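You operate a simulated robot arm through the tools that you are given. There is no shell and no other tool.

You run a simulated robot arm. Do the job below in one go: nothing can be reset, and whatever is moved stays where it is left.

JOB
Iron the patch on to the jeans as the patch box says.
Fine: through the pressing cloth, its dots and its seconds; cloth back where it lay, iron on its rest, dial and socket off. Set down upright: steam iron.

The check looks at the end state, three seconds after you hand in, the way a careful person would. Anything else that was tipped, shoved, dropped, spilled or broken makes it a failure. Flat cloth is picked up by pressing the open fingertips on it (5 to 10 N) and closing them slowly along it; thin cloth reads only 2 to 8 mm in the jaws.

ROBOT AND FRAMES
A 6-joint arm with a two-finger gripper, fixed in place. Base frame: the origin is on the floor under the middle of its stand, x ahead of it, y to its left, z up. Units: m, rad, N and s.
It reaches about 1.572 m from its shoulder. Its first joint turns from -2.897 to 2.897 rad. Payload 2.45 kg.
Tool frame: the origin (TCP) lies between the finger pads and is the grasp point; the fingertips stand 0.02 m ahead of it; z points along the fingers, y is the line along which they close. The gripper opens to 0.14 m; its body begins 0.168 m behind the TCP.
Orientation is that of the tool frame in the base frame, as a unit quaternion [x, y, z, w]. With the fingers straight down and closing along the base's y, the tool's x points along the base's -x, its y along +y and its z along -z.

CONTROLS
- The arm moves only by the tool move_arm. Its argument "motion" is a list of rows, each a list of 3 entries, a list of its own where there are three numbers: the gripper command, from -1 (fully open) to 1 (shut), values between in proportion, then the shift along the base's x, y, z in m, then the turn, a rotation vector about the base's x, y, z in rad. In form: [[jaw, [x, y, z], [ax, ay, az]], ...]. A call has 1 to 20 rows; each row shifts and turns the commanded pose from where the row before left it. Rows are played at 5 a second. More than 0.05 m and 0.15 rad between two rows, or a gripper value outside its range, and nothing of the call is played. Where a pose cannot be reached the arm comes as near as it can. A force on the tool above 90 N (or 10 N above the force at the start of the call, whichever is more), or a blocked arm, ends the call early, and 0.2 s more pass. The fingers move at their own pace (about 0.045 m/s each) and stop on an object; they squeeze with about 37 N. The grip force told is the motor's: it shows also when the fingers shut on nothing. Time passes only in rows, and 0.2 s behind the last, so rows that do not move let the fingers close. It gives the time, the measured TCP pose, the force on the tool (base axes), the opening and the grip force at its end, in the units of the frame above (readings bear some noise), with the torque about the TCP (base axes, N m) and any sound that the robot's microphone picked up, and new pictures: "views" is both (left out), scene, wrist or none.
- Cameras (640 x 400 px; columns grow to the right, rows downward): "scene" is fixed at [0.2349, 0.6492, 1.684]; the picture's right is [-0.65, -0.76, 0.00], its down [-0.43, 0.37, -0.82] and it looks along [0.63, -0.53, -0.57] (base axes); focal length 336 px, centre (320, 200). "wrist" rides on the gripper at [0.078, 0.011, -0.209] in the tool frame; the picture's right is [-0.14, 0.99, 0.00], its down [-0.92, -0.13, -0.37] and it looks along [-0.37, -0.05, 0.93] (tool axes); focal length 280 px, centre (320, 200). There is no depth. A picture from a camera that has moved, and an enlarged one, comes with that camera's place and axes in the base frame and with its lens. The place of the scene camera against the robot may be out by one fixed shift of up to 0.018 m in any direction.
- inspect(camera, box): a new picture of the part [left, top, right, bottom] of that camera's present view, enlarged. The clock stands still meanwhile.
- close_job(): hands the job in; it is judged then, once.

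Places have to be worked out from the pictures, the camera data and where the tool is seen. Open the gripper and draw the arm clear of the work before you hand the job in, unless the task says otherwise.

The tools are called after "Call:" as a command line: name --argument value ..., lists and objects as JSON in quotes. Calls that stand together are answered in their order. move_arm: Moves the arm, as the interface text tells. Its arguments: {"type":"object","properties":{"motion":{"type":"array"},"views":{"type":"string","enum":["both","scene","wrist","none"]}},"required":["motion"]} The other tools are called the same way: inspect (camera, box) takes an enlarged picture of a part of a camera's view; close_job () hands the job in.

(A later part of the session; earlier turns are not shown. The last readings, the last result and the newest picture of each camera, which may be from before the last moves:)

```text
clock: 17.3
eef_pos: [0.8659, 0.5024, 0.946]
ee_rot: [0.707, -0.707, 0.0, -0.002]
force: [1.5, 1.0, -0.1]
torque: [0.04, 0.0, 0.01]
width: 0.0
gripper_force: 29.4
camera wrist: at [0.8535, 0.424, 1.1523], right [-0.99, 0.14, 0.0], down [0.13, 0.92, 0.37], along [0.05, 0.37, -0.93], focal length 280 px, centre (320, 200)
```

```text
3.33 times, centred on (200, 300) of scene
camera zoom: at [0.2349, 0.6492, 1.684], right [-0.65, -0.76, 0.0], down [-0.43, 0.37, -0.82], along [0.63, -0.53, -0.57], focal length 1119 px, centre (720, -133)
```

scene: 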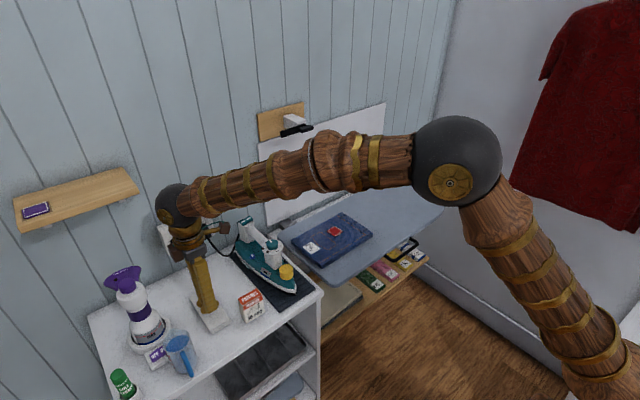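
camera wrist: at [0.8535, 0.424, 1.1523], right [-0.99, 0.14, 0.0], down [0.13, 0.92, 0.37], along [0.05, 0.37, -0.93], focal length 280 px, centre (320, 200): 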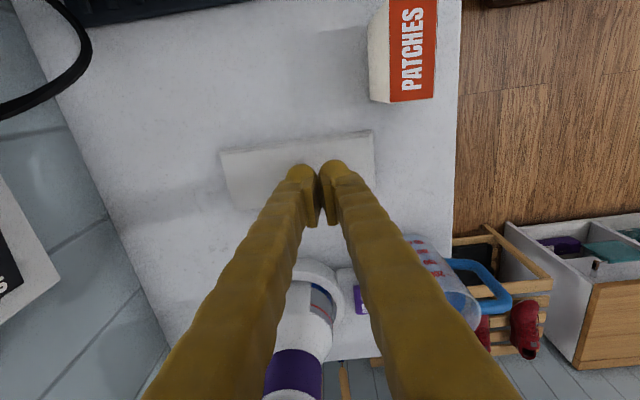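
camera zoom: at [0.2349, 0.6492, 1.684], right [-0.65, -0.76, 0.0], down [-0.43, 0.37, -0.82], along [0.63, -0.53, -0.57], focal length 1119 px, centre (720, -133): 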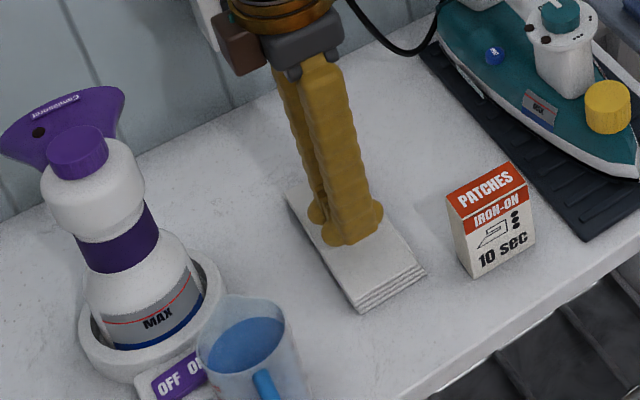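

It slipped out (width now 0), but the cloth is now at x 0.814–0.955, y 0.466–0.527, with ~7 cm to the bottle's base. I rotate the gripper back to close along y and prepare to grip the stack across its width.

Call:
move_arm --motion '[[0.5, [0, 0, 0.03], [0, 0, -0.1428]], [0.2, [0.002, -0.001, 0.03], [0, 0, -0.1428]], [-0.1, [0.002, -0.001, 0], [0, 0, -0.1428]], [-0.21, [0.002, -0.001, 0], [0, 0, -0.1428]], [-0.21, [0.002, -0.001, 0], [0, 0, -0.1428]], [-0.21, [0.002, -0.001, 0], [0, 0, -0.1428]], [-0.21, [0.002, -0.001, 0], [0, 0, -0.1428]], [-0.21, [0.002, 0, 0], [0, 0, -0.1428]], [-0.21, [0.002, 0, 0], [0, 0, -0.1428]], [-0.21, [0.002, 0, 0], [0, 0, -0.1428]], [-0.21, [0, 0, 0], [0, 0, -0.1428]], [-0.21, [0, 0, -0.03], [0, 0, 0]], [-0.21, [0, 0, 0], [0, 0, 0]]]'

Call:
inspect --camera "wrist" --box '[220, 120, 460, 290]'

Call:
inspect --camera "scene" --box '[100, 220, 260, 360]'

```text
clock: 20.1
eef_pos: [0.8831, 0.4968, 0.9751]
ee_rot: [0.0, 1.0, -0.002, 0.001]
force: [-0.2, -0.3, -0.4]
torque: [0.02, -0.03, -0.01]
width: 0.0846
gripper_force: 0.1
camera wrist: at [0.804, 0.5093, 1.1816], right [0.14, 0.99, 0.0], down [0.92, -0.13, 0.37], along [0.37, -0.05, -0.93], focal length 280 px, centre (320, 200)
```

scene: 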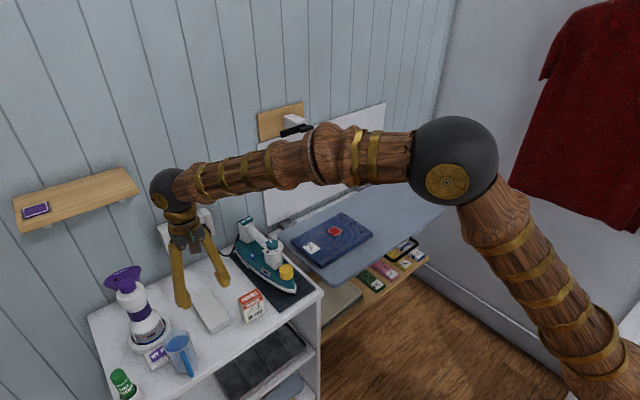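
wrist: 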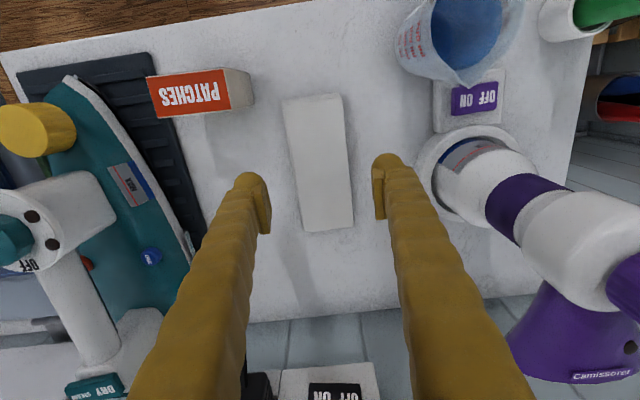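

```text
2.35 times, centred on (340, 205) of wrist
camera zoom: at [0.804, 0.5093, 1.1816], right [0.14, 0.99, 0.0], down [0.92, -0.13, 0.37], along [0.37, -0.05, -0.93], focal length 660 px, centre (273, 188)
```

zoom: 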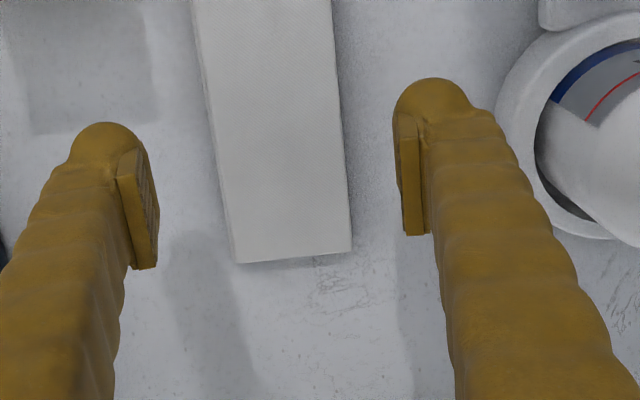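

```text
2.86 times, centred on (180, 290) of scene
camera zoom: at [0.2349, 0.6492, 1.684], right [-0.65, -0.76, 0.0], down [-0.43, 0.37, -0.82], along [0.63, -0.53, -0.57], focal length 959 px, centre (720, -57)
```

zoom: 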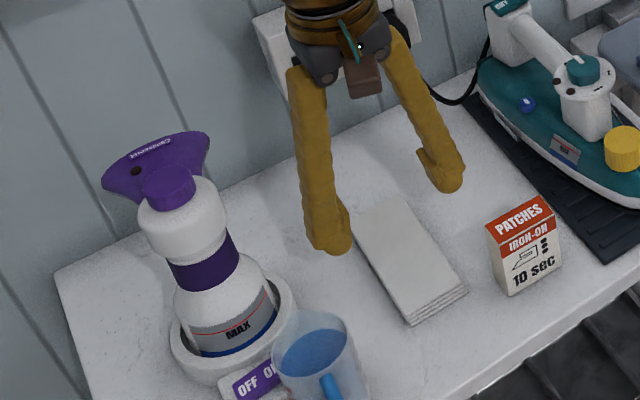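

Fingers straddle the cloth cleanly (cloth centre ≈ (0.884, 0.499)), bottle and box are clear. I lower beside the cloth toward the counter.

Call:
move_arm --motion '[[-0.21, [0, 0.002, -0.03], [0, 0, 0]], [-0.21, [0, 0, -0.03], [0, 0, 0]], [-0.21, [0, 0, -0.008], [0, 0, 0]], [-0.21, [0, 0, -0.003], [0, 0, 0]], [-0.21, [0, 0, 0], [0, 0, 0]]]' --views "none"

```text
clock: 21.3
eef_pos: [0.8856, 0.4989, 0.9045]
ee_rot: [0.0, 1.0, -0.001, 0.003]
force: [0.0, 0.4, 0.6]
torque: [-0.02, -0.03, 0.0]
width: 0.0848
gripper_force: 0.0
```

No contact yet with tips at about 0.8845. I lower further in small steps.

Call:
move_arm --motion '[[-0.21, [0, 0, -0.003], [0, 0, 0]], [-0.21, [0, 0, -0.002], [0, 0, 0]], [-0.21, [0, 0, 0], [0, 0, 0]]]' --views "none"

```text
clock: 22.1
eef_pos: [0.8848, 0.4988, 0.8987]
ee_rot: [0.0, 1.0, -0.002, 0.002]
force: [-0.3, 0.2, 0.8]
torque: [0.01, 0.0, 0.0]
width: 0.0845
gripper_force: 0.0
```

Still free at tips ≈ 0.879. A bit lower.

Call:
move_arm --motion '[[-0.21, [0, 0, -0.002], [0, 0, 0]], [-0.21, [0, 0, -0.002], [0, 0, 0]], [-0.21, [0, 0, 0], [0, 0, 0]]]' --views "none"

```text
clock: 22.9
eef_pos: [0.8837, 0.4977, 0.897]
ee_rot: [-0.001, 1.0, -0.001, 0.003]
force: [1.5, -1.4, 45.7]
torque: [0.96, 0.15, -0.08]
width: 0.085
gripper_force: 0.1
```

Counter touched at TCP z ≈ 0.897 (counter top 0.877), so the stack is ~19 mm thick. I raise 4 mm and close on the cloth.

Call:
move_arm --motion '[[-0.21, [0, 0, 0.004], [0, 0, 0]], [-0.1, [0, 0, 0], [0, 0, 0]], [0, [0, 0, 0], [0, 0, 0]], [0.1, [0, 0, 0], [0, 0, 0]], [0.2, [0, 0, 0], [0, 0, 0]], [0.3, [0, 0, 0], [0, 0, 0]], [0.4, [0, 0, 0], [0, 0, 0]], [0.4, [0, 0, 0], [0, 0, 0]]]' --views "wrist"

Call:
inspect --camera "wrist" --box '[220, 80, 420, 240]'

```text
clock: 24.7
eef_pos: [0.8822, 0.499, 0.8991]
ee_rot: [-0.001, 1.0, -0.002, 0.002]
force: [-3.4, 16.9, 26.2]
torque: [1.06, 0.09, -0.01]
width: 0.0589
gripper_force: 28.4
camera wrist: at [0.804, 0.5105, 1.1068], right [0.14, 0.99, 0.0], down [0.92, -0.13, 0.37], along [0.37, -0.05, -0.93], focal length 280 px, centre (320, 200)
```

wrist: 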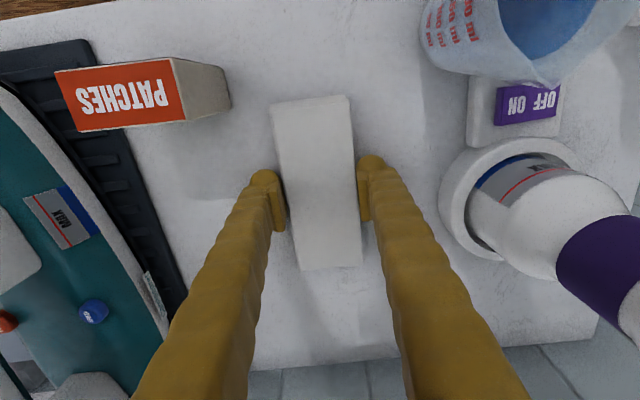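

```text
2.50 times, centred on (320, 160) of wrist
camera zoom: at [0.804, 0.5105, 1.1068], right [0.14, 0.99, 0.0], down [0.92, -0.13, 0.37], along [0.37, -0.05, -0.93], focal length 701 px, centre (320, 300)
```

zoom: 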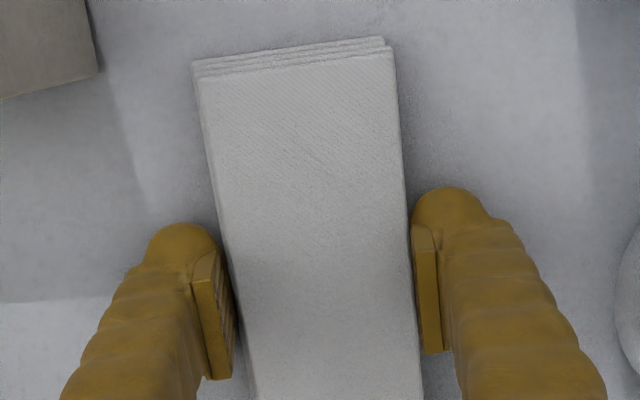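

The stack is held firmly at 5.9 cm width (28 N). I tighten and lift slowly to check it comes up.

Call:
move_arm --motion '[[0.7, [0, 0, 0.002], [0, 0, 0]], [1, [0, 0, 0], [0, 0, 0]], [1, [0, 0, 0.005], [0, 0, 0]], [1, [0, 0, 0.01], [0, 0, 0]], [1, [0, 0, 0.02], [0, 0, 0]], [1, [0, 0, 0], [0, 0, 0]]]'

Call:
inspect --camera "scene" --box '[130, 220, 270, 350]'

```text
clock: 26.1
eef_pos: [0.8824, 0.498, 0.9359]
ee_rot: [0.0, 1.0, -0.001, 0.002]
force: [-0.5, -0.7, 0.5]
torque: [0.02, 0.01, 0.0]
width: 0.0583
gripper_force: 36.6
camera wrist: at [0.8038, 0.5104, 1.1423], right [0.14, 0.99, 0.0], down [0.92, -0.13, 0.37], along [0.37, -0.05, -0.93], focal length 280 px, centre (320, 200)
```

scene: 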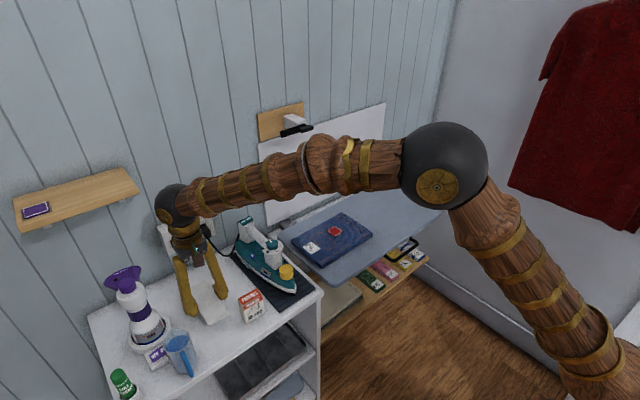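
wrist: 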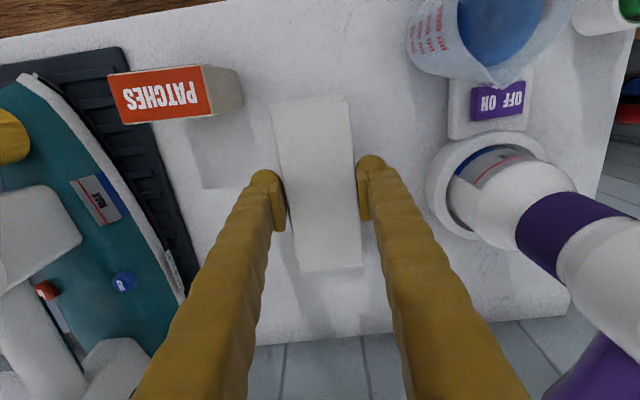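

```text
3.08 times, centred on (200, 285) of scene
camera zoom: at [0.2349, 0.6492, 1.684], right [-0.65, -0.76, 0.0], down [-0.43, 0.37, -0.82], along [0.63, -0.53, -0.57], focal length 1033 px, centre (689, -62)
```

zoom: 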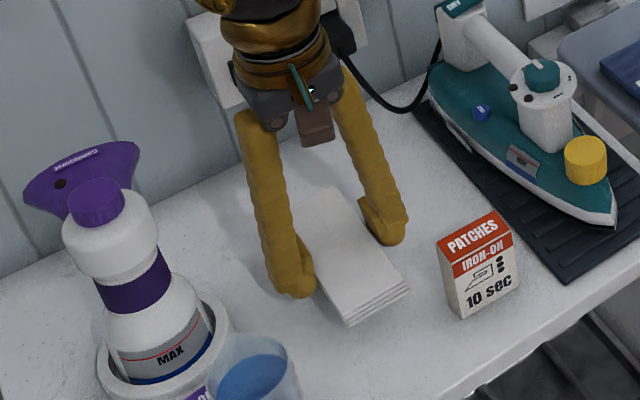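

The cloth is securely held and lifted. I raise it well above the iron, carry it toward the board and stop short to take a precise look at the patch.

Call:
move_arm --motion '[[1, [0, 0, 0.045], [0, 0, 0]], [1, [0, 0, 0.045], [0, 0, 0]], [1, [0, 0, 0.045], [0, 0, 0]], [1, [0, 0, 0.045], [0, 0, 0]], [1, [0, 0, 0.045], [0, 0, 0]], [1, [0.002, -0.045, 0], [0, 0, 0]], [1, [0.002, -0.045, 0], [0, 0, 0]], [1, [0.002, -0.045, 0], [0, 0, 0]], [1, [0.002, -0.045, 0], [0, 0, 0]], [1, [0.002, -0.045, 0], [0, 0, 0]], [1, [0.002, -0.045, 0], [0, 0, 0]], [1, [0.002, -0.045, 0], [0, 0, 0]], [1, [0.001, -0.035, 0], [0, 0, 0]], [1, [0, 0, 0], [0, 0, 0]]]'

Call:
inspect --camera "wrist" --box '[140, 80, 320, 220]'

```text
clock: 29.1
eef_pos: [0.8992, 0.1496, 1.1612]
ee_rot: [0.0, 1.0, -0.002, 0.001]
force: [0.6, 0.0, -0.7]
torque: [0.01, -0.03, 0.0]
width: 0.0584
gripper_force: 37.0
camera wrist: at [0.8201, 0.1614, 1.3687], right [0.14, 0.99, 0.0], down [0.92, -0.13, 0.37], along [0.37, -0.05, -0.93], focal length 280 px, centre (320, 200)
```

scene: 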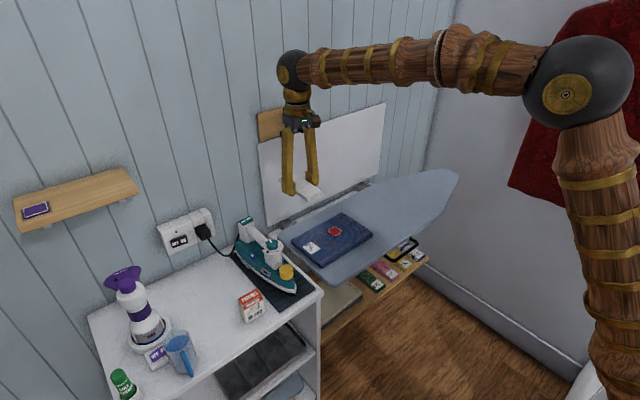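
wrist: 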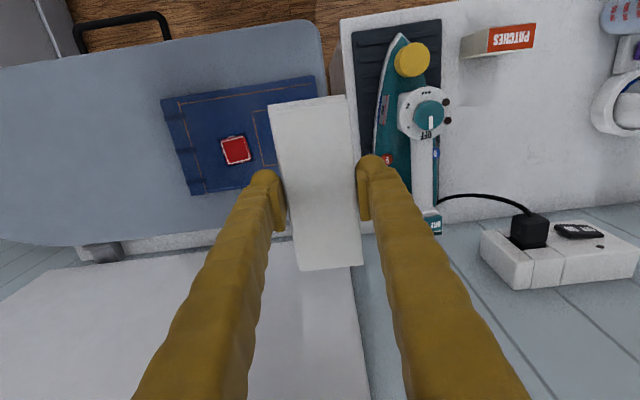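

```text
2.86 times, centred on (230, 150) of wrist
camera zoom: at [0.8201, 0.1614, 1.3687], right [0.14, 0.99, 0.0], down [0.92, -0.13, 0.37], along [0.37, -0.05, -0.93], focal length 801 px, centre (577, 343)
```

zoom: 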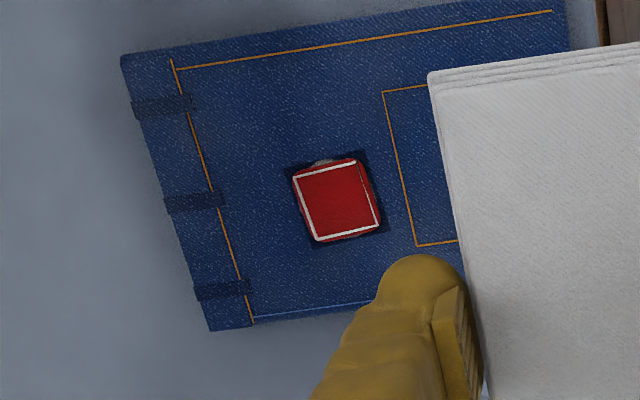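

Patch centre estimate ≈ (0.899, 0.006), cloth is held with its centre essentially at the TCP. I go closer for a sharper check of the patch position before placing.

Call:
move_arm --motion '[[1, [0, -0.03, -0.03], [0, 0, 0]], [1, [0, -0.025, -0.035], [0, 0, 0]], [1, [0, 0, -0.035], [0, 0, 0]], [1, [0, 0, 0], [0, 0, 0]]]'

Call:
inspect --camera "wrist" --box '[180, 80, 320, 220]'

Call:
inspect --camera "scene" --box '[270, 130, 400, 270]'

```text
clock: 30.1
eef_pos: [0.8986, 0.0959, 1.0603]
ee_rot: [0.001, 1.0, -0.001, 0.002]
force: [-0.7, -0.6, -1.2]
torque: [0.01, 0.03, -0.01]
width: 0.0583
gripper_force: 37.3
camera wrist: at [0.8188, 0.1074, 1.2677], right [0.14, 0.99, 0.0], down [0.92, -0.13, 0.37], along [0.37, -0.05, -0.93], focal length 280 px, centre (320, 200)
```

scene: 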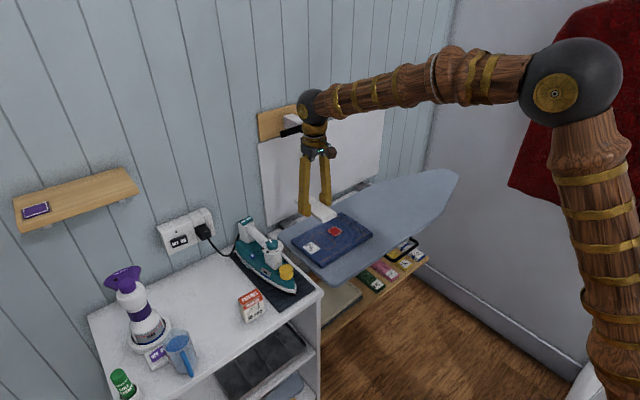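
wrist: 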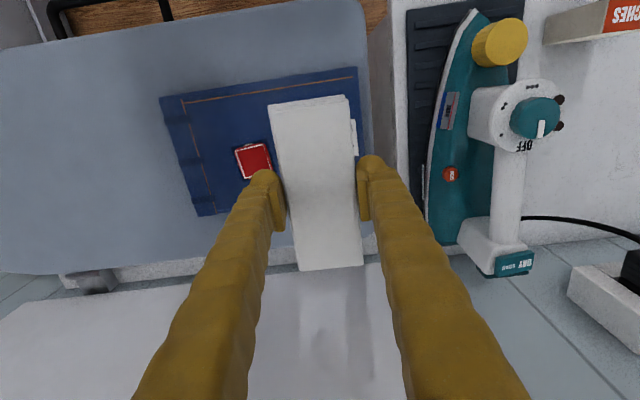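

```text
2.86 times, centred on (250, 150) of wrist
camera zoom: at [0.8188, 0.1074, 1.2677], right [0.14, 0.99, 0.0], down [0.92, -0.13, 0.37], along [0.37, -0.05, -0.93], focal length 801 px, centre (520, 343)
```

zoom: 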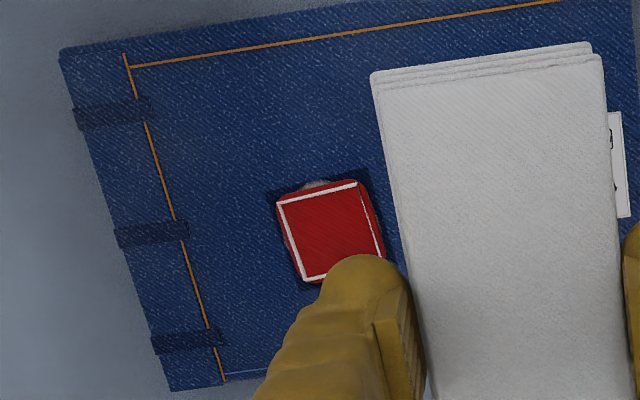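

```text
2.86 times, centred on (335, 200) of scene
camera zoom: at [0.2349, 0.6492, 1.684], right [-0.65, -0.76, 0.0], down [-0.43, 0.37, -0.82], along [0.63, -0.53, -0.57], focal length 959 px, centre (277, 200)
```

zoom: 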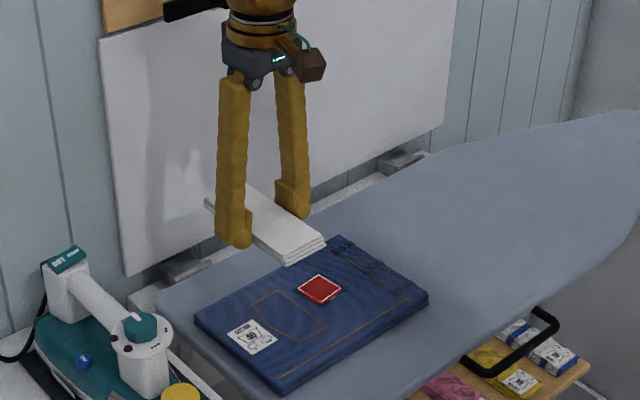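

Refined patch centre ≈ (0.8975, 0.006), z ≈ 0.90. I move above it and lower to just above the jeans.

Call:
move_arm --motion '[[1, [-0.001, -0.045, 0], [0, 0, 0]], [1, [-0.001, -0.045, 0], [0, 0, 0]], [1, [0, 0, -0.04], [0, 0, 0]], [1, [0, 0, -0.04], [0, 0, 0]], [1, [0, 0, -0.02], [0, 0, 0]], [1, [0, 0, 0], [0, 0, 0]]]'

Call:
inspect --camera "scene" --box '[270, 150, 400, 270]'

```text
clock: 31.5
eef_pos: [0.8974, 0.0024, 0.9595]
ee_rot: [0.0, 1.0, -0.002, 0.002]
force: [-0.7, -0.5, -0.4]
torque: [0.02, 0.01, 0.03]
width: 0.0583
gripper_force: 37.2
camera wrist: at [0.8179, 0.0133, 1.1672], right [0.14, 0.99, 0.0], down [0.92, -0.13, 0.37], along [0.37, -0.05, -0.93], focal length 280 px, centre (320, 200)
```

scene: 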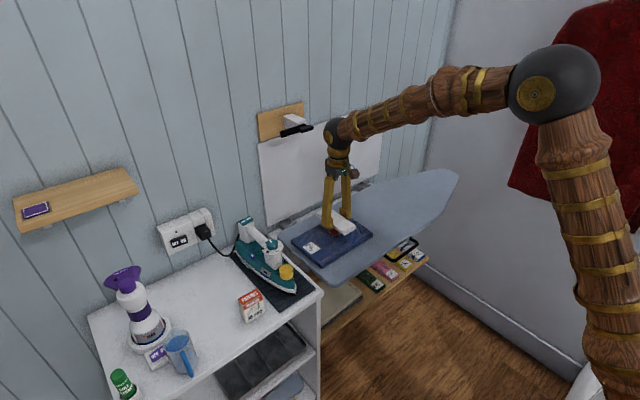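
wrist: 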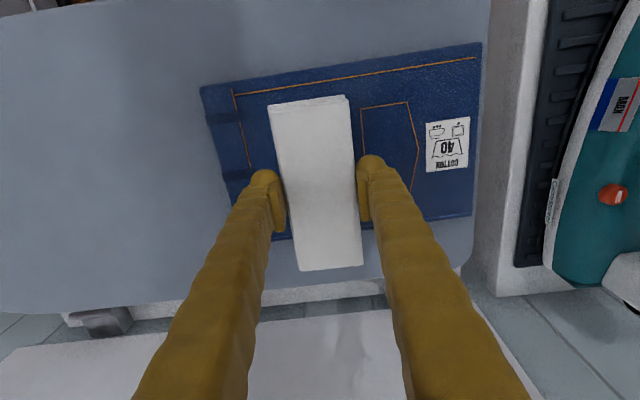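

```text
3.33 times, centred on (335, 210) of scene
camera zoom: at [0.2349, 0.6492, 1.684], right [-0.65, -0.76, 0.0], down [-0.43, 0.37, -0.82], along [0.63, -0.53, -0.57], focal length 1119 px, centre (270, 167)
```

zoom: 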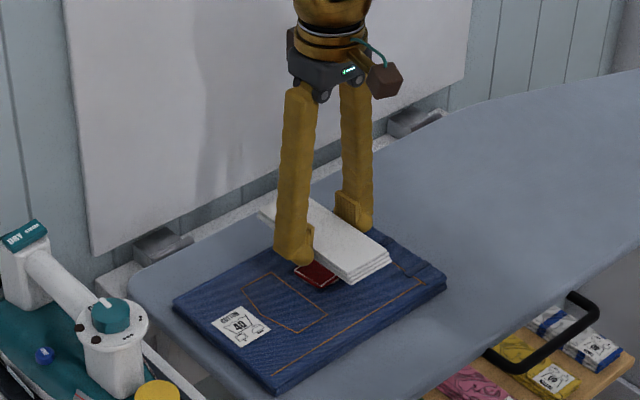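

TCP is at y 0.0024, target 0.006. I correct by +0.004 in y and lower in small steps to contact.

Call:
move_arm --motion '[[1, [0, 0.004, -0.012], [0, 0, 0]], [1, [0, 0, -0.008], [0, 0, 0]], [1, [0, 0, -0.004], [0, 0, 0]], [1, [0, 0, -0.002], [0, 0, 0]], [1, [0, 0, 0], [0, 0, 0]]]' --views "none"

```text
clock: 32.7
eef_pos: [0.8946, 0.0072, 0.9344]
ee_rot: [0.0, 1.0, -0.002, 0.002]
force: [-0.1, 0.6, 0.0]
torque: [0.01, -0.01, -0.02]
width: 0.0583
gripper_force: 36.7
```

No contact yet at 0.934. I continue down by 3 mm steps.

Call:
move_arm --motion '[[1, [0.001, 0, -0.003], [0, 0, 0]], [1, [0, 0, -0.003], [0, 0, 0]], [1, [0, 0, 0], [0, 0, 0]]]' --views "none"

```text
clock: 33.5
eef_pos: [0.8983, 0.007, 0.9275]
ee_rot: [0.0, 1.0, -0.002, 0.001]
force: [0.1, 0.8, -1.3]
torque: [0.02, 0.01, 0.0]
width: 0.0583
gripper_force: 37.1
```

Call:
move_arm --motion '[[1, [0, 0, -0.002], [0, 0, 0]], [1, [0, 0, -0.002], [0, 0, 0]], [1, [0, 0, 0], [0, 0, 0]]]' --views "scene"

Call:
inspect --camera "scene" --box '[295, 190, 385, 270]'

```text
clock: 34.3
eef_pos: [0.8973, 0.0067, 0.9234]
ee_rot: [0.0, 1.0, -0.002, 0.001]
force: [0.3, 0.0, -0.7]
torque: [0.04, 0.02, 0.03]
width: 0.0582
gripper_force: 36.9
```

scene: 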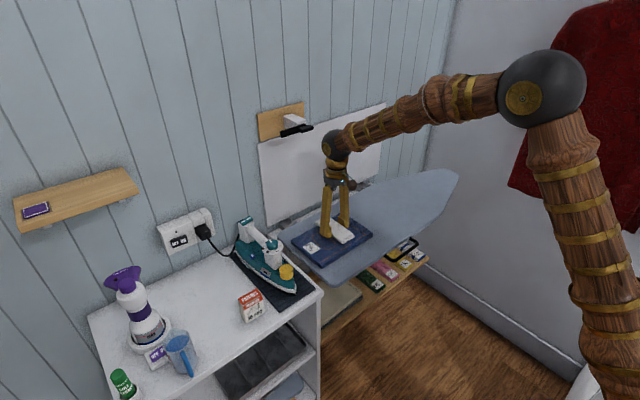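

```text
5.00 times, centred on (340, 230) of scene
camera zoom: at [0.2349, 0.6492, 1.684], right [-0.65, -0.76, 0.0], down [-0.43, 0.37, -0.82], along [0.63, -0.53, -0.57], focal length 1678 px, centre (220, 50)
```

zoom: 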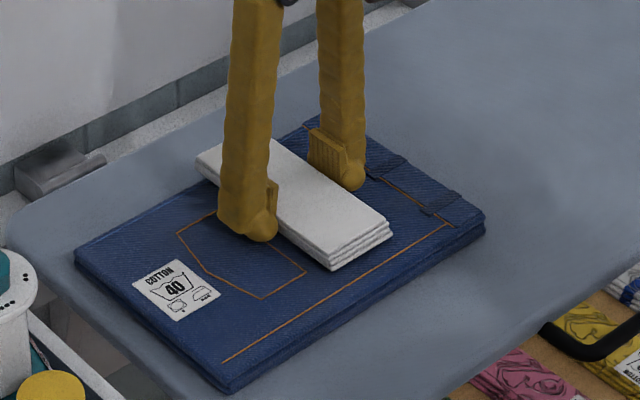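

Cloth is hovering just over the jeans with no contact force yet. Continue down in 2 mm steps.

Call:
move_arm --motion '[[1, [0, 0, -0.002], [0, 0, 0]], [1, [0, 0, -0.002], [0, 0, 0]], [1, [0, 0, 0], [0, 0, 0]]]' --views "none"

```text
clock: 35.1
eef_pos: [0.8984, 0.0073, 0.9205]
ee_rot: [0.0, 1.0, -0.003, 0.003]
force: [-0.2, -1.1, 21.0]
torque: [-0.03, 0.0, -0.02]
width: 0.0584
gripper_force: 37.0
```

Contact at TCP z 0.9205 (21 N). I relieve 1 mm and open slowly, then rise.

Call:
move_arm --motion '[[1, [0, 0, 0.001], [0, 0, 0]], [0.3, [0, 0, 0], [0, 0, 0]], [0.1, [0, 0, 0], [0, 0, 0]], [0.0, [0, 0, 0], [0, 0, 0]], [-0.1, [0, 0, 0], [0, 0, 0]], [-0.2, [0, 0, 0], [0, 0, 0]], [-0.2, [0, 0, 0.005], [0, 0, 0]], [-0.2, [0, 0, 0.02], [0, 0, 0]], [-0.2, [0, 0, 0.045], [0, 0, 0]], [-0.2, [0, 0, 0.045], [0, 0, 0]], [-0.2, [0, 0, 0], [0, 0, 0]]]'

Call:
inspect --camera "wrist" --box '[180, 60, 460, 260]'

Call:
inspect --camera "scene" --box '[270, 180, 400, 290]'

```text
clock: 37.5
eef_pos: [0.898, 0.009, 1.037]
ee_rot: [0.0, 1.0, -0.002, 0.002]
force: [0.3, -0.4, 0.4]
torque: [-0.03, 0.01, 0.02]
width: 0.0841
gripper_force: 0.0
camera wrist: at [0.8185, 0.0209, 1.2442], right [0.14, 0.99, 0.0], down [0.92, -0.13, 0.37], along [0.37, -0.05, -0.93], focal length 280 px, centre (320, 200)
```

scene: 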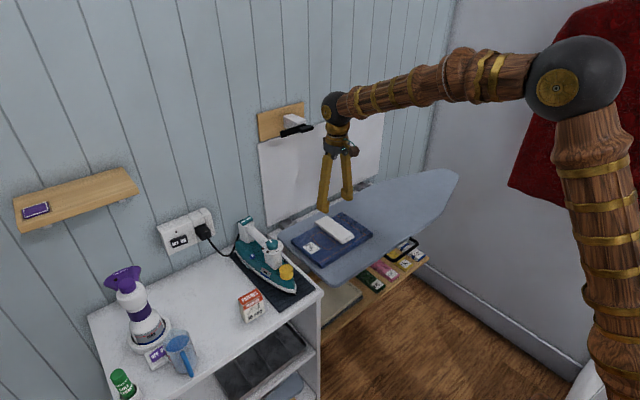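
wrist: 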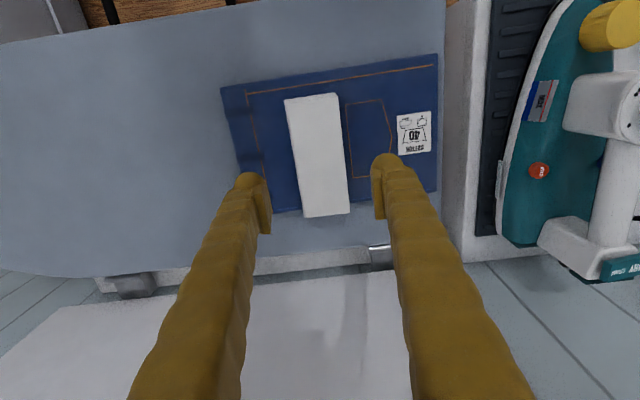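

```text
2.00 times, centred on (320, 160) of wrist
camera zoom: at [0.8185, 0.0209, 1.2442], right [0.14, 0.99, 0.0], down [0.92, -0.13, 0.37], along [0.37, -0.05, -0.93], focal length 561 px, centre (320, 280)
```

zoom: 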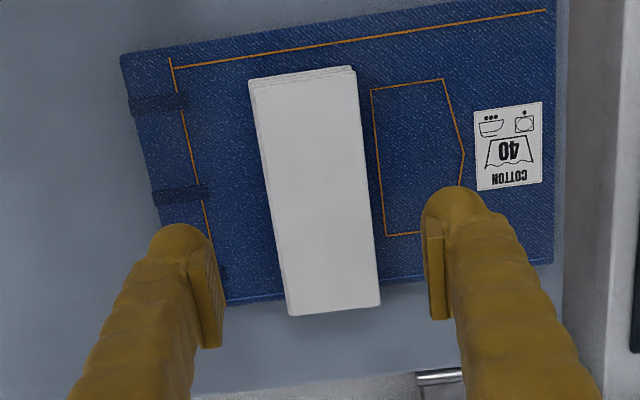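

```text
3.64 times, centred on (335, 235) of scene
camera zoom: at [0.2349, 0.6492, 1.684], right [-0.65, -0.76, 0.0], down [-0.43, 0.37, -0.82], along [0.63, -0.53, -0.57], focal length 1221 px, centre (266, 73)
```

zoom: 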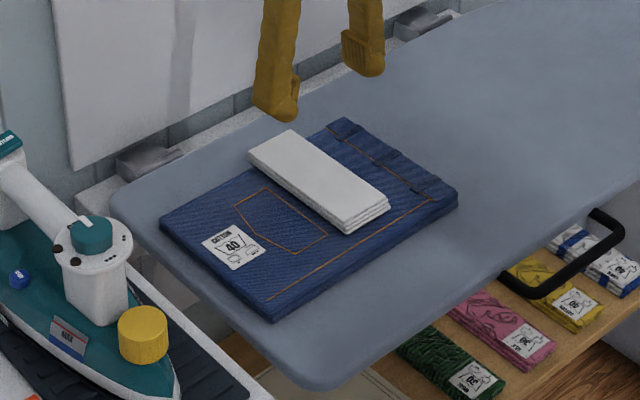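

The cloth lies over the patch with ~8 mm margin each side. Now I go over the iron's dial to look at it closely.

Call:
move_arm --motion '[[-0.2, [0, 0, 0.045], [0, 0, 0]], [-0.2, [0, 0, 0.045], [0, 0, 0]], [-0.2, [0, 0, 0.045], [0, 0, 0]], [-0.2, [-0.008, 0.045, 0.01], [0, 0, 0]], [-0.2, [-0.008, 0.045, 0], [0, 0, 0]], [-0.2, [-0.008, 0.045, 0], [0, 0, 0]], [-0.2, [-0.007, 0.045, 0], [0, 0, 0]], [-0.2, [0, 0.045, 0], [0, 0, 0]], [-0.2, [0, 0.045, 0], [0, 0, 0]], [-0.2, [0, 0.005, 0], [0, 0, 0]], [-0.2, [0, 0, 0], [0, 0, 0]]]'

Call:
inspect --camera "wrist" --box '[220, 80, 420, 260]'

```text
clock: 39.9
eef_pos: [0.8658, 0.2832, 1.1817]
ee_rot: [0.0, 1.0, -0.002, 0.001]
force: [0.6, 0.0, 0.7]
torque: [0.0, -0.01, 0.01]
width: 0.084
gripper_force: 0.1
camera wrist: at [0.7868, 0.2946, 1.3889], right [0.14, 0.99, 0.0], down [0.92, -0.13, 0.37], along [0.37, -0.05, -0.93], focal length 280 px, centre (320, 200)
```

scene: 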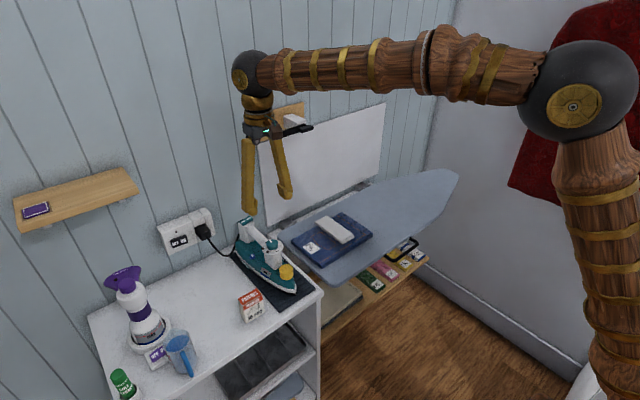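
wrist: 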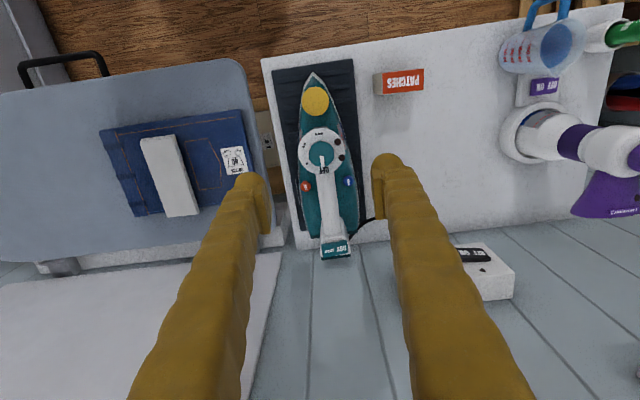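

```text
2.22 times, centred on (320, 170) of wrist
camera zoom: at [0.7868, 0.2946, 1.3889], right [0.14, 0.99, 0.0], down [0.92, -0.13, 0.37], along [0.37, -0.05, -0.93], focal length 623 px, centre (320, 267)
```

zoom: 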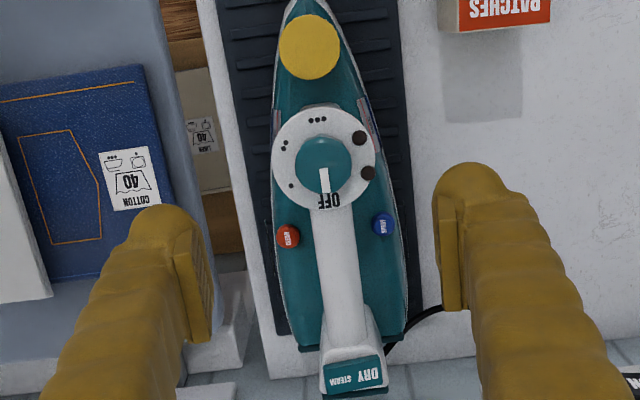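

Knob centre estimate (0.866, 0.2845), top ≈ 1.03; pointer at OFF, and the dots run clockwise with ••• 180° from OFF. I turn the gripper +90° above it so a −180° turn is available, and lower somewhat to refine the position.

Call:
move_arm --motion '[[-0.1, [0, 0, 0], [0, 0, 0.1428]], [-0.1, [0, 0, 0], [0, 0, 0.1428]], [-0.1, [0, 0, 0], [0, 0, 0.1428]], [-0.1, [0, 0, 0], [0, 0, 0.1428]], [-0.1, [0, 0, 0], [0, 0, 0.1428]], [-0.1, [0, 0, 0], [0, 0, 0.1428]], [-0.1, [0, 0, 0], [0, 0, 0.1428]], [-0.1, [0, 0, 0], [0, 0, 0.1428]], [-0.1, [0, 0, -0.02], [0, 0, 0.1428]], [-0.1, [0, 0, -0.03], [0, 0, 0.1428]], [-0.1, [0, 0, -0.03], [0, 0, 0.1428]], [-0.1, [0, 0, 0], [0, 0, 0]]]'

Call:
inspect --camera "wrist" --box '[220, 80, 420, 260]'

Call:
inspect --camera "scene" --box '[220, 170, 320, 310]'

```text
clock: 42.5
eef_pos: [0.8664, 0.2828, 1.1028]
ee_rot: [0.708, -0.706, 0.0, -0.003]
force: [0.0, -0.7, -1.1]
torque: [0.0, 0.0, 0.01]
width: 0.0771
gripper_force: 0.0
camera wrist: at [0.854, 0.2046, 1.31], right [-0.99, 0.14, 0.0], down [0.12, 0.92, 0.37], along [0.05, 0.37, -0.93], focal length 280 px, centre (320, 200)
```

scene: 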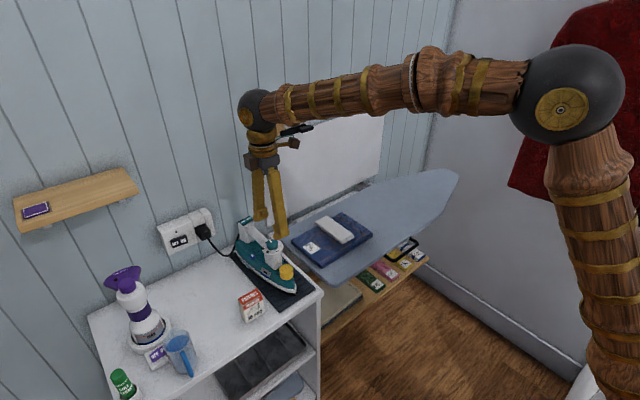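
wrist: 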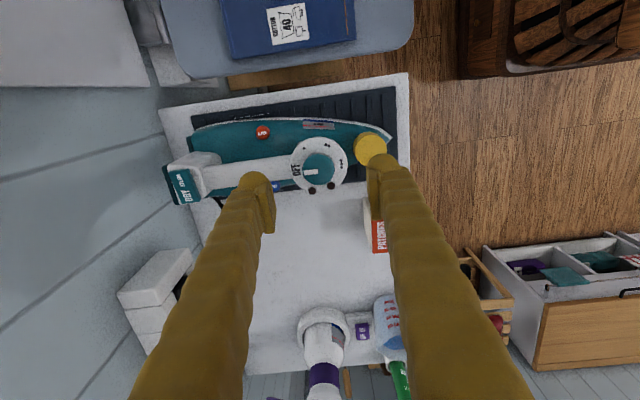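

```text
2.22 times, centred on (320, 170) of wrist
camera zoom: at [0.854, 0.2046, 1.31], right [-0.99, 0.14, 0.0], down [0.12, 0.92, 0.37], along [0.05, 0.37, -0.93], focal length 623 px, centre (320, 267)
```

zoom: 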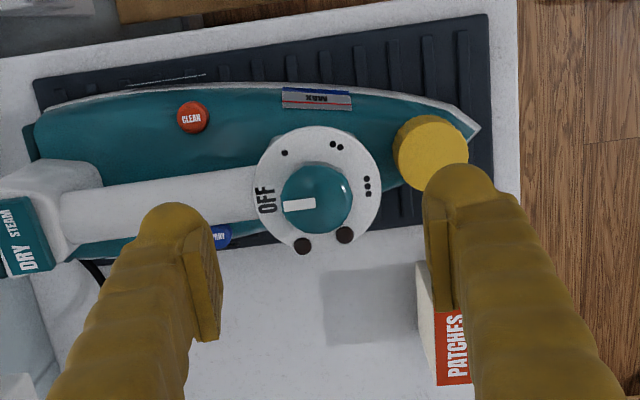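

```text
2.86 times, centred on (270, 240) of scene
camera zoom: at [0.2349, 0.6492, 1.684], right [-0.65, -0.76, 0.0], down [-0.43, 0.37, -0.82], along [0.63, -0.53, -0.57], focal length 959 px, centre (463, 86)
```

zoom: 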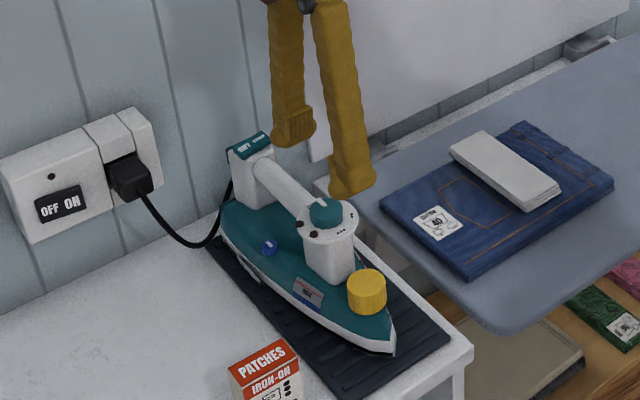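

Knob confirmed at (0.867, 0.284), top z ≈ 1.02–1.03. I descend around it with the fingers open 56 mm, watching the force for touching the dial plate.

Call:
move_arm --motion '[[0.2, [0.0006, 0.0012, -0.03], [0, 0, 0]], [0.2, [0, 0, -0.025], [0, 0, 0]], [0.2, [0, 0, -0.005], [0, 0, 0]], [0.2, [0, 0, -0.002], [0, 0, 0]], [0.2, [0, 0, 0], [0, 0, 0]]]'

Call:
inspect --camera "wrist" --box '[220, 100, 420, 260]'

Call:
inspect --camera "scene" --box '[230, 190, 310, 300]'

```text
clock: 43.7
eef_pos: [0.8676, 0.2844, 1.0391]
ee_rot: [-0.707, 0.708, 0.0, 0.002]
force: [0.5, 0.0, 0.3]
torque: [-0.02, 0.03, 0.03]
width: 0.056
gripper_force: 0.0
camera wrist: at [0.8555, 0.206, 1.2469], right [-0.99, 0.14, 0.0], down [0.13, 0.92, 0.37], along [0.05, 0.37, -0.93], focal length 280 px, centre (320, 200)
```

scene: 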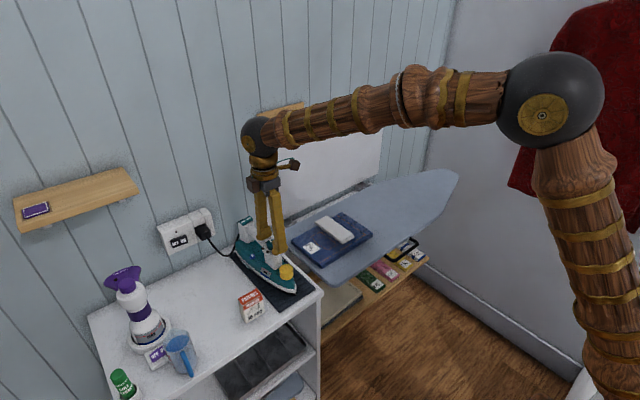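
wrist: 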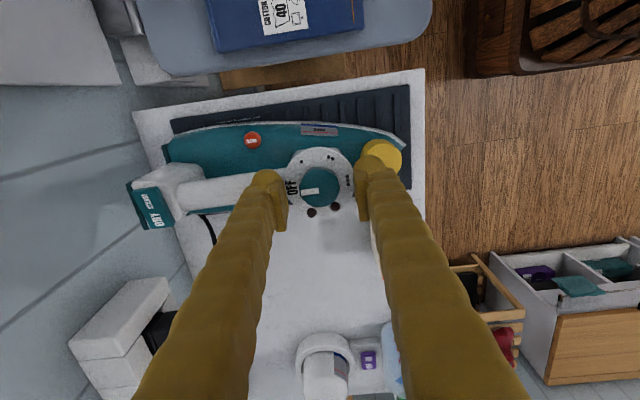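

```text
2.50 times, centred on (320, 180) of wrist
camera zoom: at [0.8555, 0.206, 1.2469], right [-0.99, 0.14, 0.0], down [0.13, 0.92, 0.37], along [0.05, 0.37, -0.93], focal length 701 px, centre (320, 250)
```

zoom: 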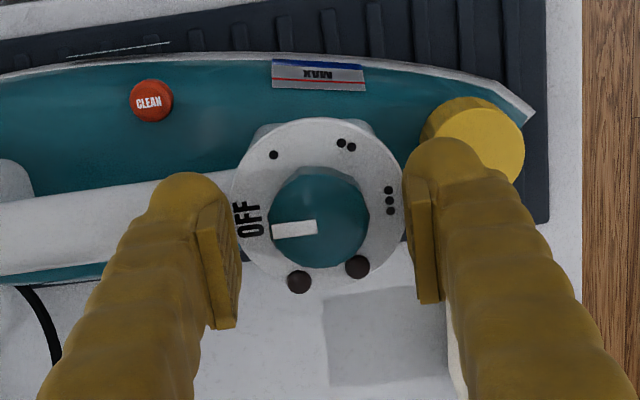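

```text
3.64 times, centred on (270, 245) of scene
camera zoom: at [0.2349, 0.6492, 1.684], right [-0.65, -0.76, 0.0], down [-0.43, 0.37, -0.82], along [0.63, -0.53, -0.57], focal length 1221 px, centre (502, 36)
```

zoom: 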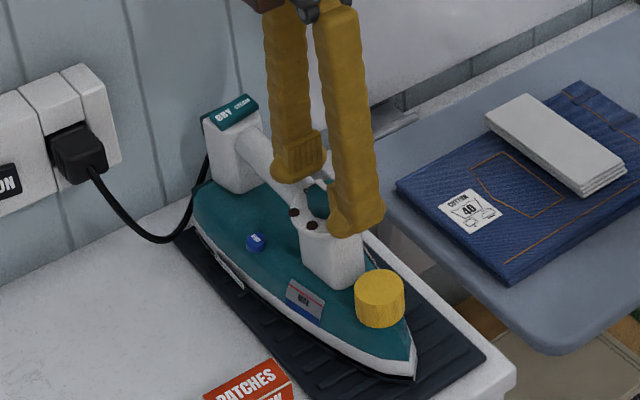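

The knob is well centred between the fingers; tips at ~1.019 with no contact. I lower a few mm more.

Call:
move_arm --motion '[[0.2, [0, 0.001, -0.002], [0, 0, 0]], [0.2, [0, 0, -0.002], [0, 0, 0]], [0.2, [0, 0, 0], [0, 0, 0]]]' --views "none"

```text
clock: 44.5
eef_pos: [0.8672, 0.2848, 1.0362]
ee_rot: [0.707, -0.707, 0.0, -0.002]
force: [0.0, 0.2, -0.4]
torque: [0.0, -0.01, 0.0]
width: 0.056
gripper_force: 0.1
```

Call:
move_arm --motion '[[0.2, [0, 0, -0.002], [0, 0, 0]], [0.2, [0, 0, -0.002], [0, 0, 0]], [0.2, [0, 0, 0], [0, 0, 0]]]' --views "none"

```text
clock: 45.3
eef_pos: [0.867, 0.2846, 1.0333]
ee_rot: [0.707, -0.707, 0.0, -0.002]
force: [-0.4, 0.0, -0.4]
torque: [-0.01, 0.01, 0.05]
width: 0.056
gripper_force: 0.0
```

Tips ≈ 1.013, still free. This should overlap the knob by ~1 cm; I close gently on it.

Call:
move_arm --motion '[[0.3, [0, 0, 0], [0, 0, 0]], [0.4, [0, 0, 0], [0, 0, 0]], [0.45, [0, 0, 0], [0, 0, 0]], [0.5, [0, 0, 0], [0, 0, 0]], [0.55, [0, 0, 0], [0, 0, 0]], [0.6, [0, 0, 0], [0, 0, 0]], [0.6, [0, 0, 0], [0, 0, 0]]]' --views "wrist"

Call:
inspect --camera "wrist" --box '[220, 100, 420, 260]'

```text
clock: 46.9
eef_pos: [0.8676, 0.2846, 1.033]
ee_rot: [0.707, -0.707, 0.001, -0.003]
force: [-4.2, -1.0, 26.2]
torque: [0.15, 0.27, -0.01]
width: 0.0324
gripper_force: 33.3
camera wrist: at [0.8556, 0.2065, 1.2404], right [-0.99, 0.14, 0.0], down [0.13, 0.92, 0.37], along [0.06, 0.37, -0.93], focal length 280 px, centre (320, 200)
```

wrist: 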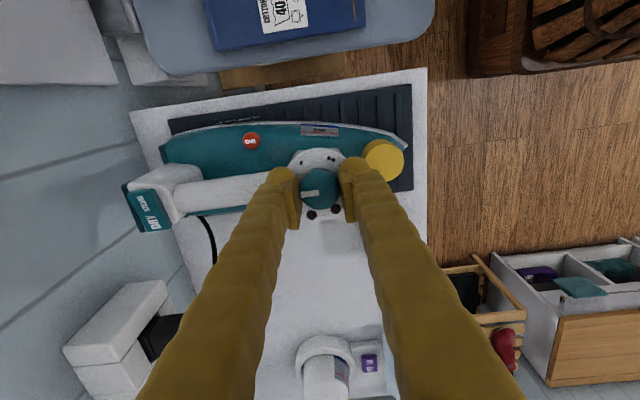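

```text
2.50 times, centred on (320, 180) of wrist
camera zoom: at [0.8556, 0.2065, 1.2404], right [-0.99, 0.14, 0.0], down [0.13, 0.92, 0.37], along [0.06, 0.37, -0.93], focal length 701 px, centre (320, 250)
```

zoom: 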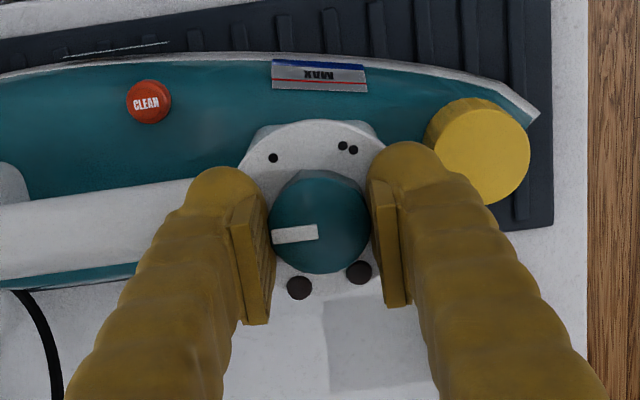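

Knob gripped (32 mm, 33 N). I relieve 1 mm upward, then turn clockwise (−z) 90° first and check.

Call:
move_arm --motion '[[0.6, [0, 0, 0.001], [0, 0, 0]], [0.6, [0, 0, 0], [0, 0, -0.1]], [0.6, [0, 0, 0], [0, 0, -0.14]], [0.6, [0, 0, 0], [0, 0, -0.14]], [0.6, [0, 0, 0], [0, 0, -0.14]], [0.6, [0, 0, 0], [0, 0, -0.14]], [0.6, [0, 0, 0], [0, 0, -0.14]], [0.6, [0, 0, 0], [0, 0, -0.14]], [0.6, [0, 0, 0], [0, 0, -0.14]], [0.6, [0, 0, 0], [0, 0, -0.14]], [0.6, [0, 0, 0], [0, 0, -0.14]], [0.6, [0, 0, 0], [0, 0, -0.14]], [0.6, [0, 0, 0], [0, 0, -0.0708]], [0.6, [0, 0, 0], [0, 0, 0]]]'

Call:
inspect --camera "wrist" --box '[220, 100, 420, 260]'

```text
clock: 49.9
eef_pos: [0.8672, 0.2844, 1.0332]
ee_rot: [0.001, 1.0, -0.002, 0.002]
force: [-8.1, -9.2, 22.0]
torque: [0.02, 0.07, -0.05]
width: 0.0322
gripper_force: 37.4
camera wrist: at [0.7879, 0.2969, 1.2405], right [0.14, 0.99, 0.0], down [0.92, -0.13, 0.37], along [0.37, -0.05, -0.93], focal length 280 px, centre (320, 200)
```

scene: 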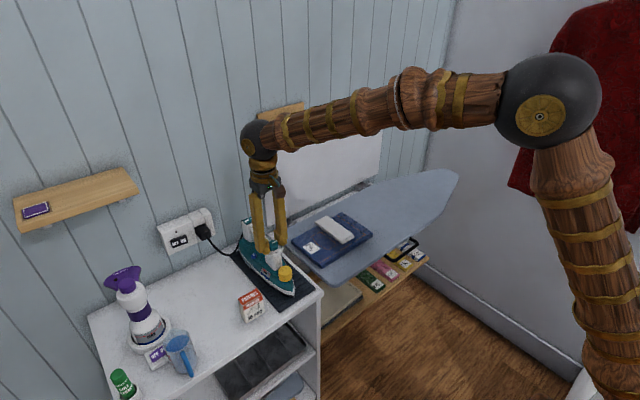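
wrist: 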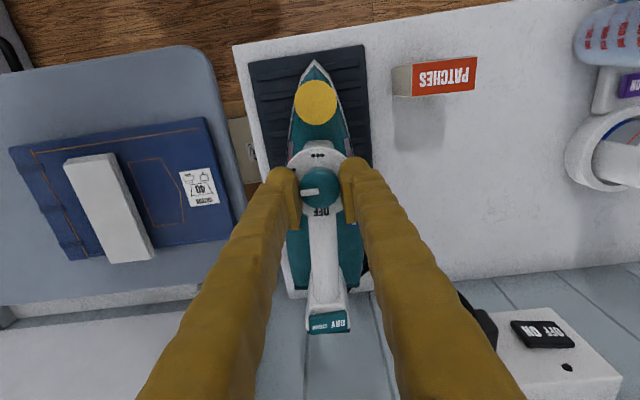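

```text
2.50 times, centred on (320, 180) of wrist
camera zoom: at [0.7879, 0.2969, 1.2405], right [0.14, 0.99, 0.0], down [0.92, -0.13, 0.37], along [0.37, -0.05, -0.93], focal length 701 px, centre (320, 250)
```

zoom: 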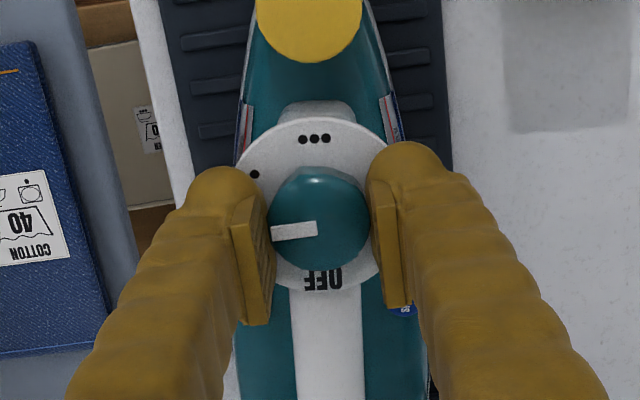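

The knob turned 90° cleanly with the iron unmoved. I turn the remaining 90° clockwise toward •••.

Call:
move_arm --motion '[[0.6, [0, 0, 0.0005], [0, 0, -0.1]], [0.6, [0, 0, 0], [0, 0, -0.14]], [0.6, [0, 0, 0], [0, 0, -0.14]], [0.6, [0, 0, 0], [0, 0, -0.14]], [0.6, [0, 0, 0], [0, 0, -0.14]], [0.6, [0, 0, 0], [0, 0, -0.14]], [0.6, [0, 0, 0], [0, 0, -0.14]], [0.6, [0, 0, 0], [0, 0, -0.14]], [0.6, [0, 0, 0], [0, 0, -0.14]], [0.6, [0, 0, 0], [0, 0, -0.14]], [0.6, [0, 0, 0], [0, 0, -0.14]], [0.6, [0, 0, 0], [0, 0, -0.0708]], [0.6, [0, 0, 0], [0, 0, 0]]]'

Call:
inspect --camera "wrist" --box '[220, 100, 420, 260]'

```text
clock: 52.7
eef_pos: [0.8672, 0.2847, 1.0326]
ee_rot: [0.707, 0.707, -0.003, 0.0]
force: [-9.5, -1.0, 0.6]
torque: [0.12, 0.01, -0.03]
width: 0.0322
gripper_force: 37.0
camera wrist: at [0.8787, 0.3642, 1.2407], right [0.99, -0.14, 0.0], down [-0.13, -0.92, 0.37], along [-0.05, -0.37, -0.93], focal length 280 px, centre (320, 200)
```

scene: 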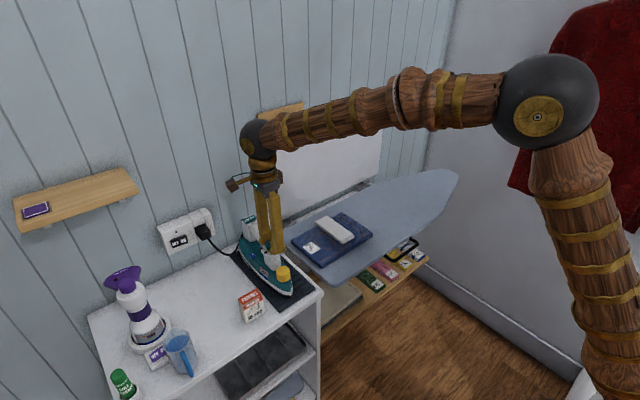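
wrist: 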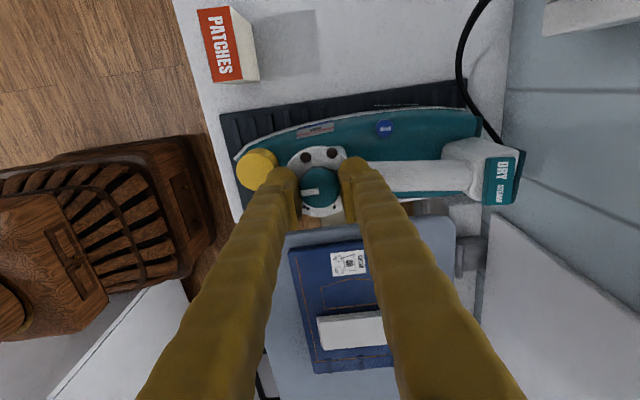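

```text
2.50 times, centred on (320, 180) of wrist
camera zoom: at [0.8787, 0.3642, 1.2407], right [0.99, -0.14, 0.0], down [-0.13, -0.92, 0.37], along [-0.05, -0.37, -0.93], focal length 701 px, centre (320, 250)
```

zoom: 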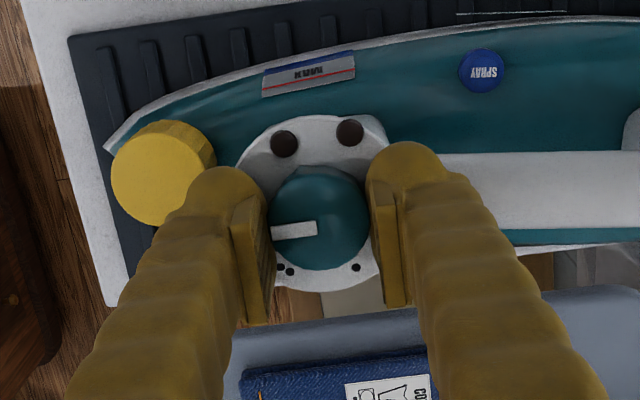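

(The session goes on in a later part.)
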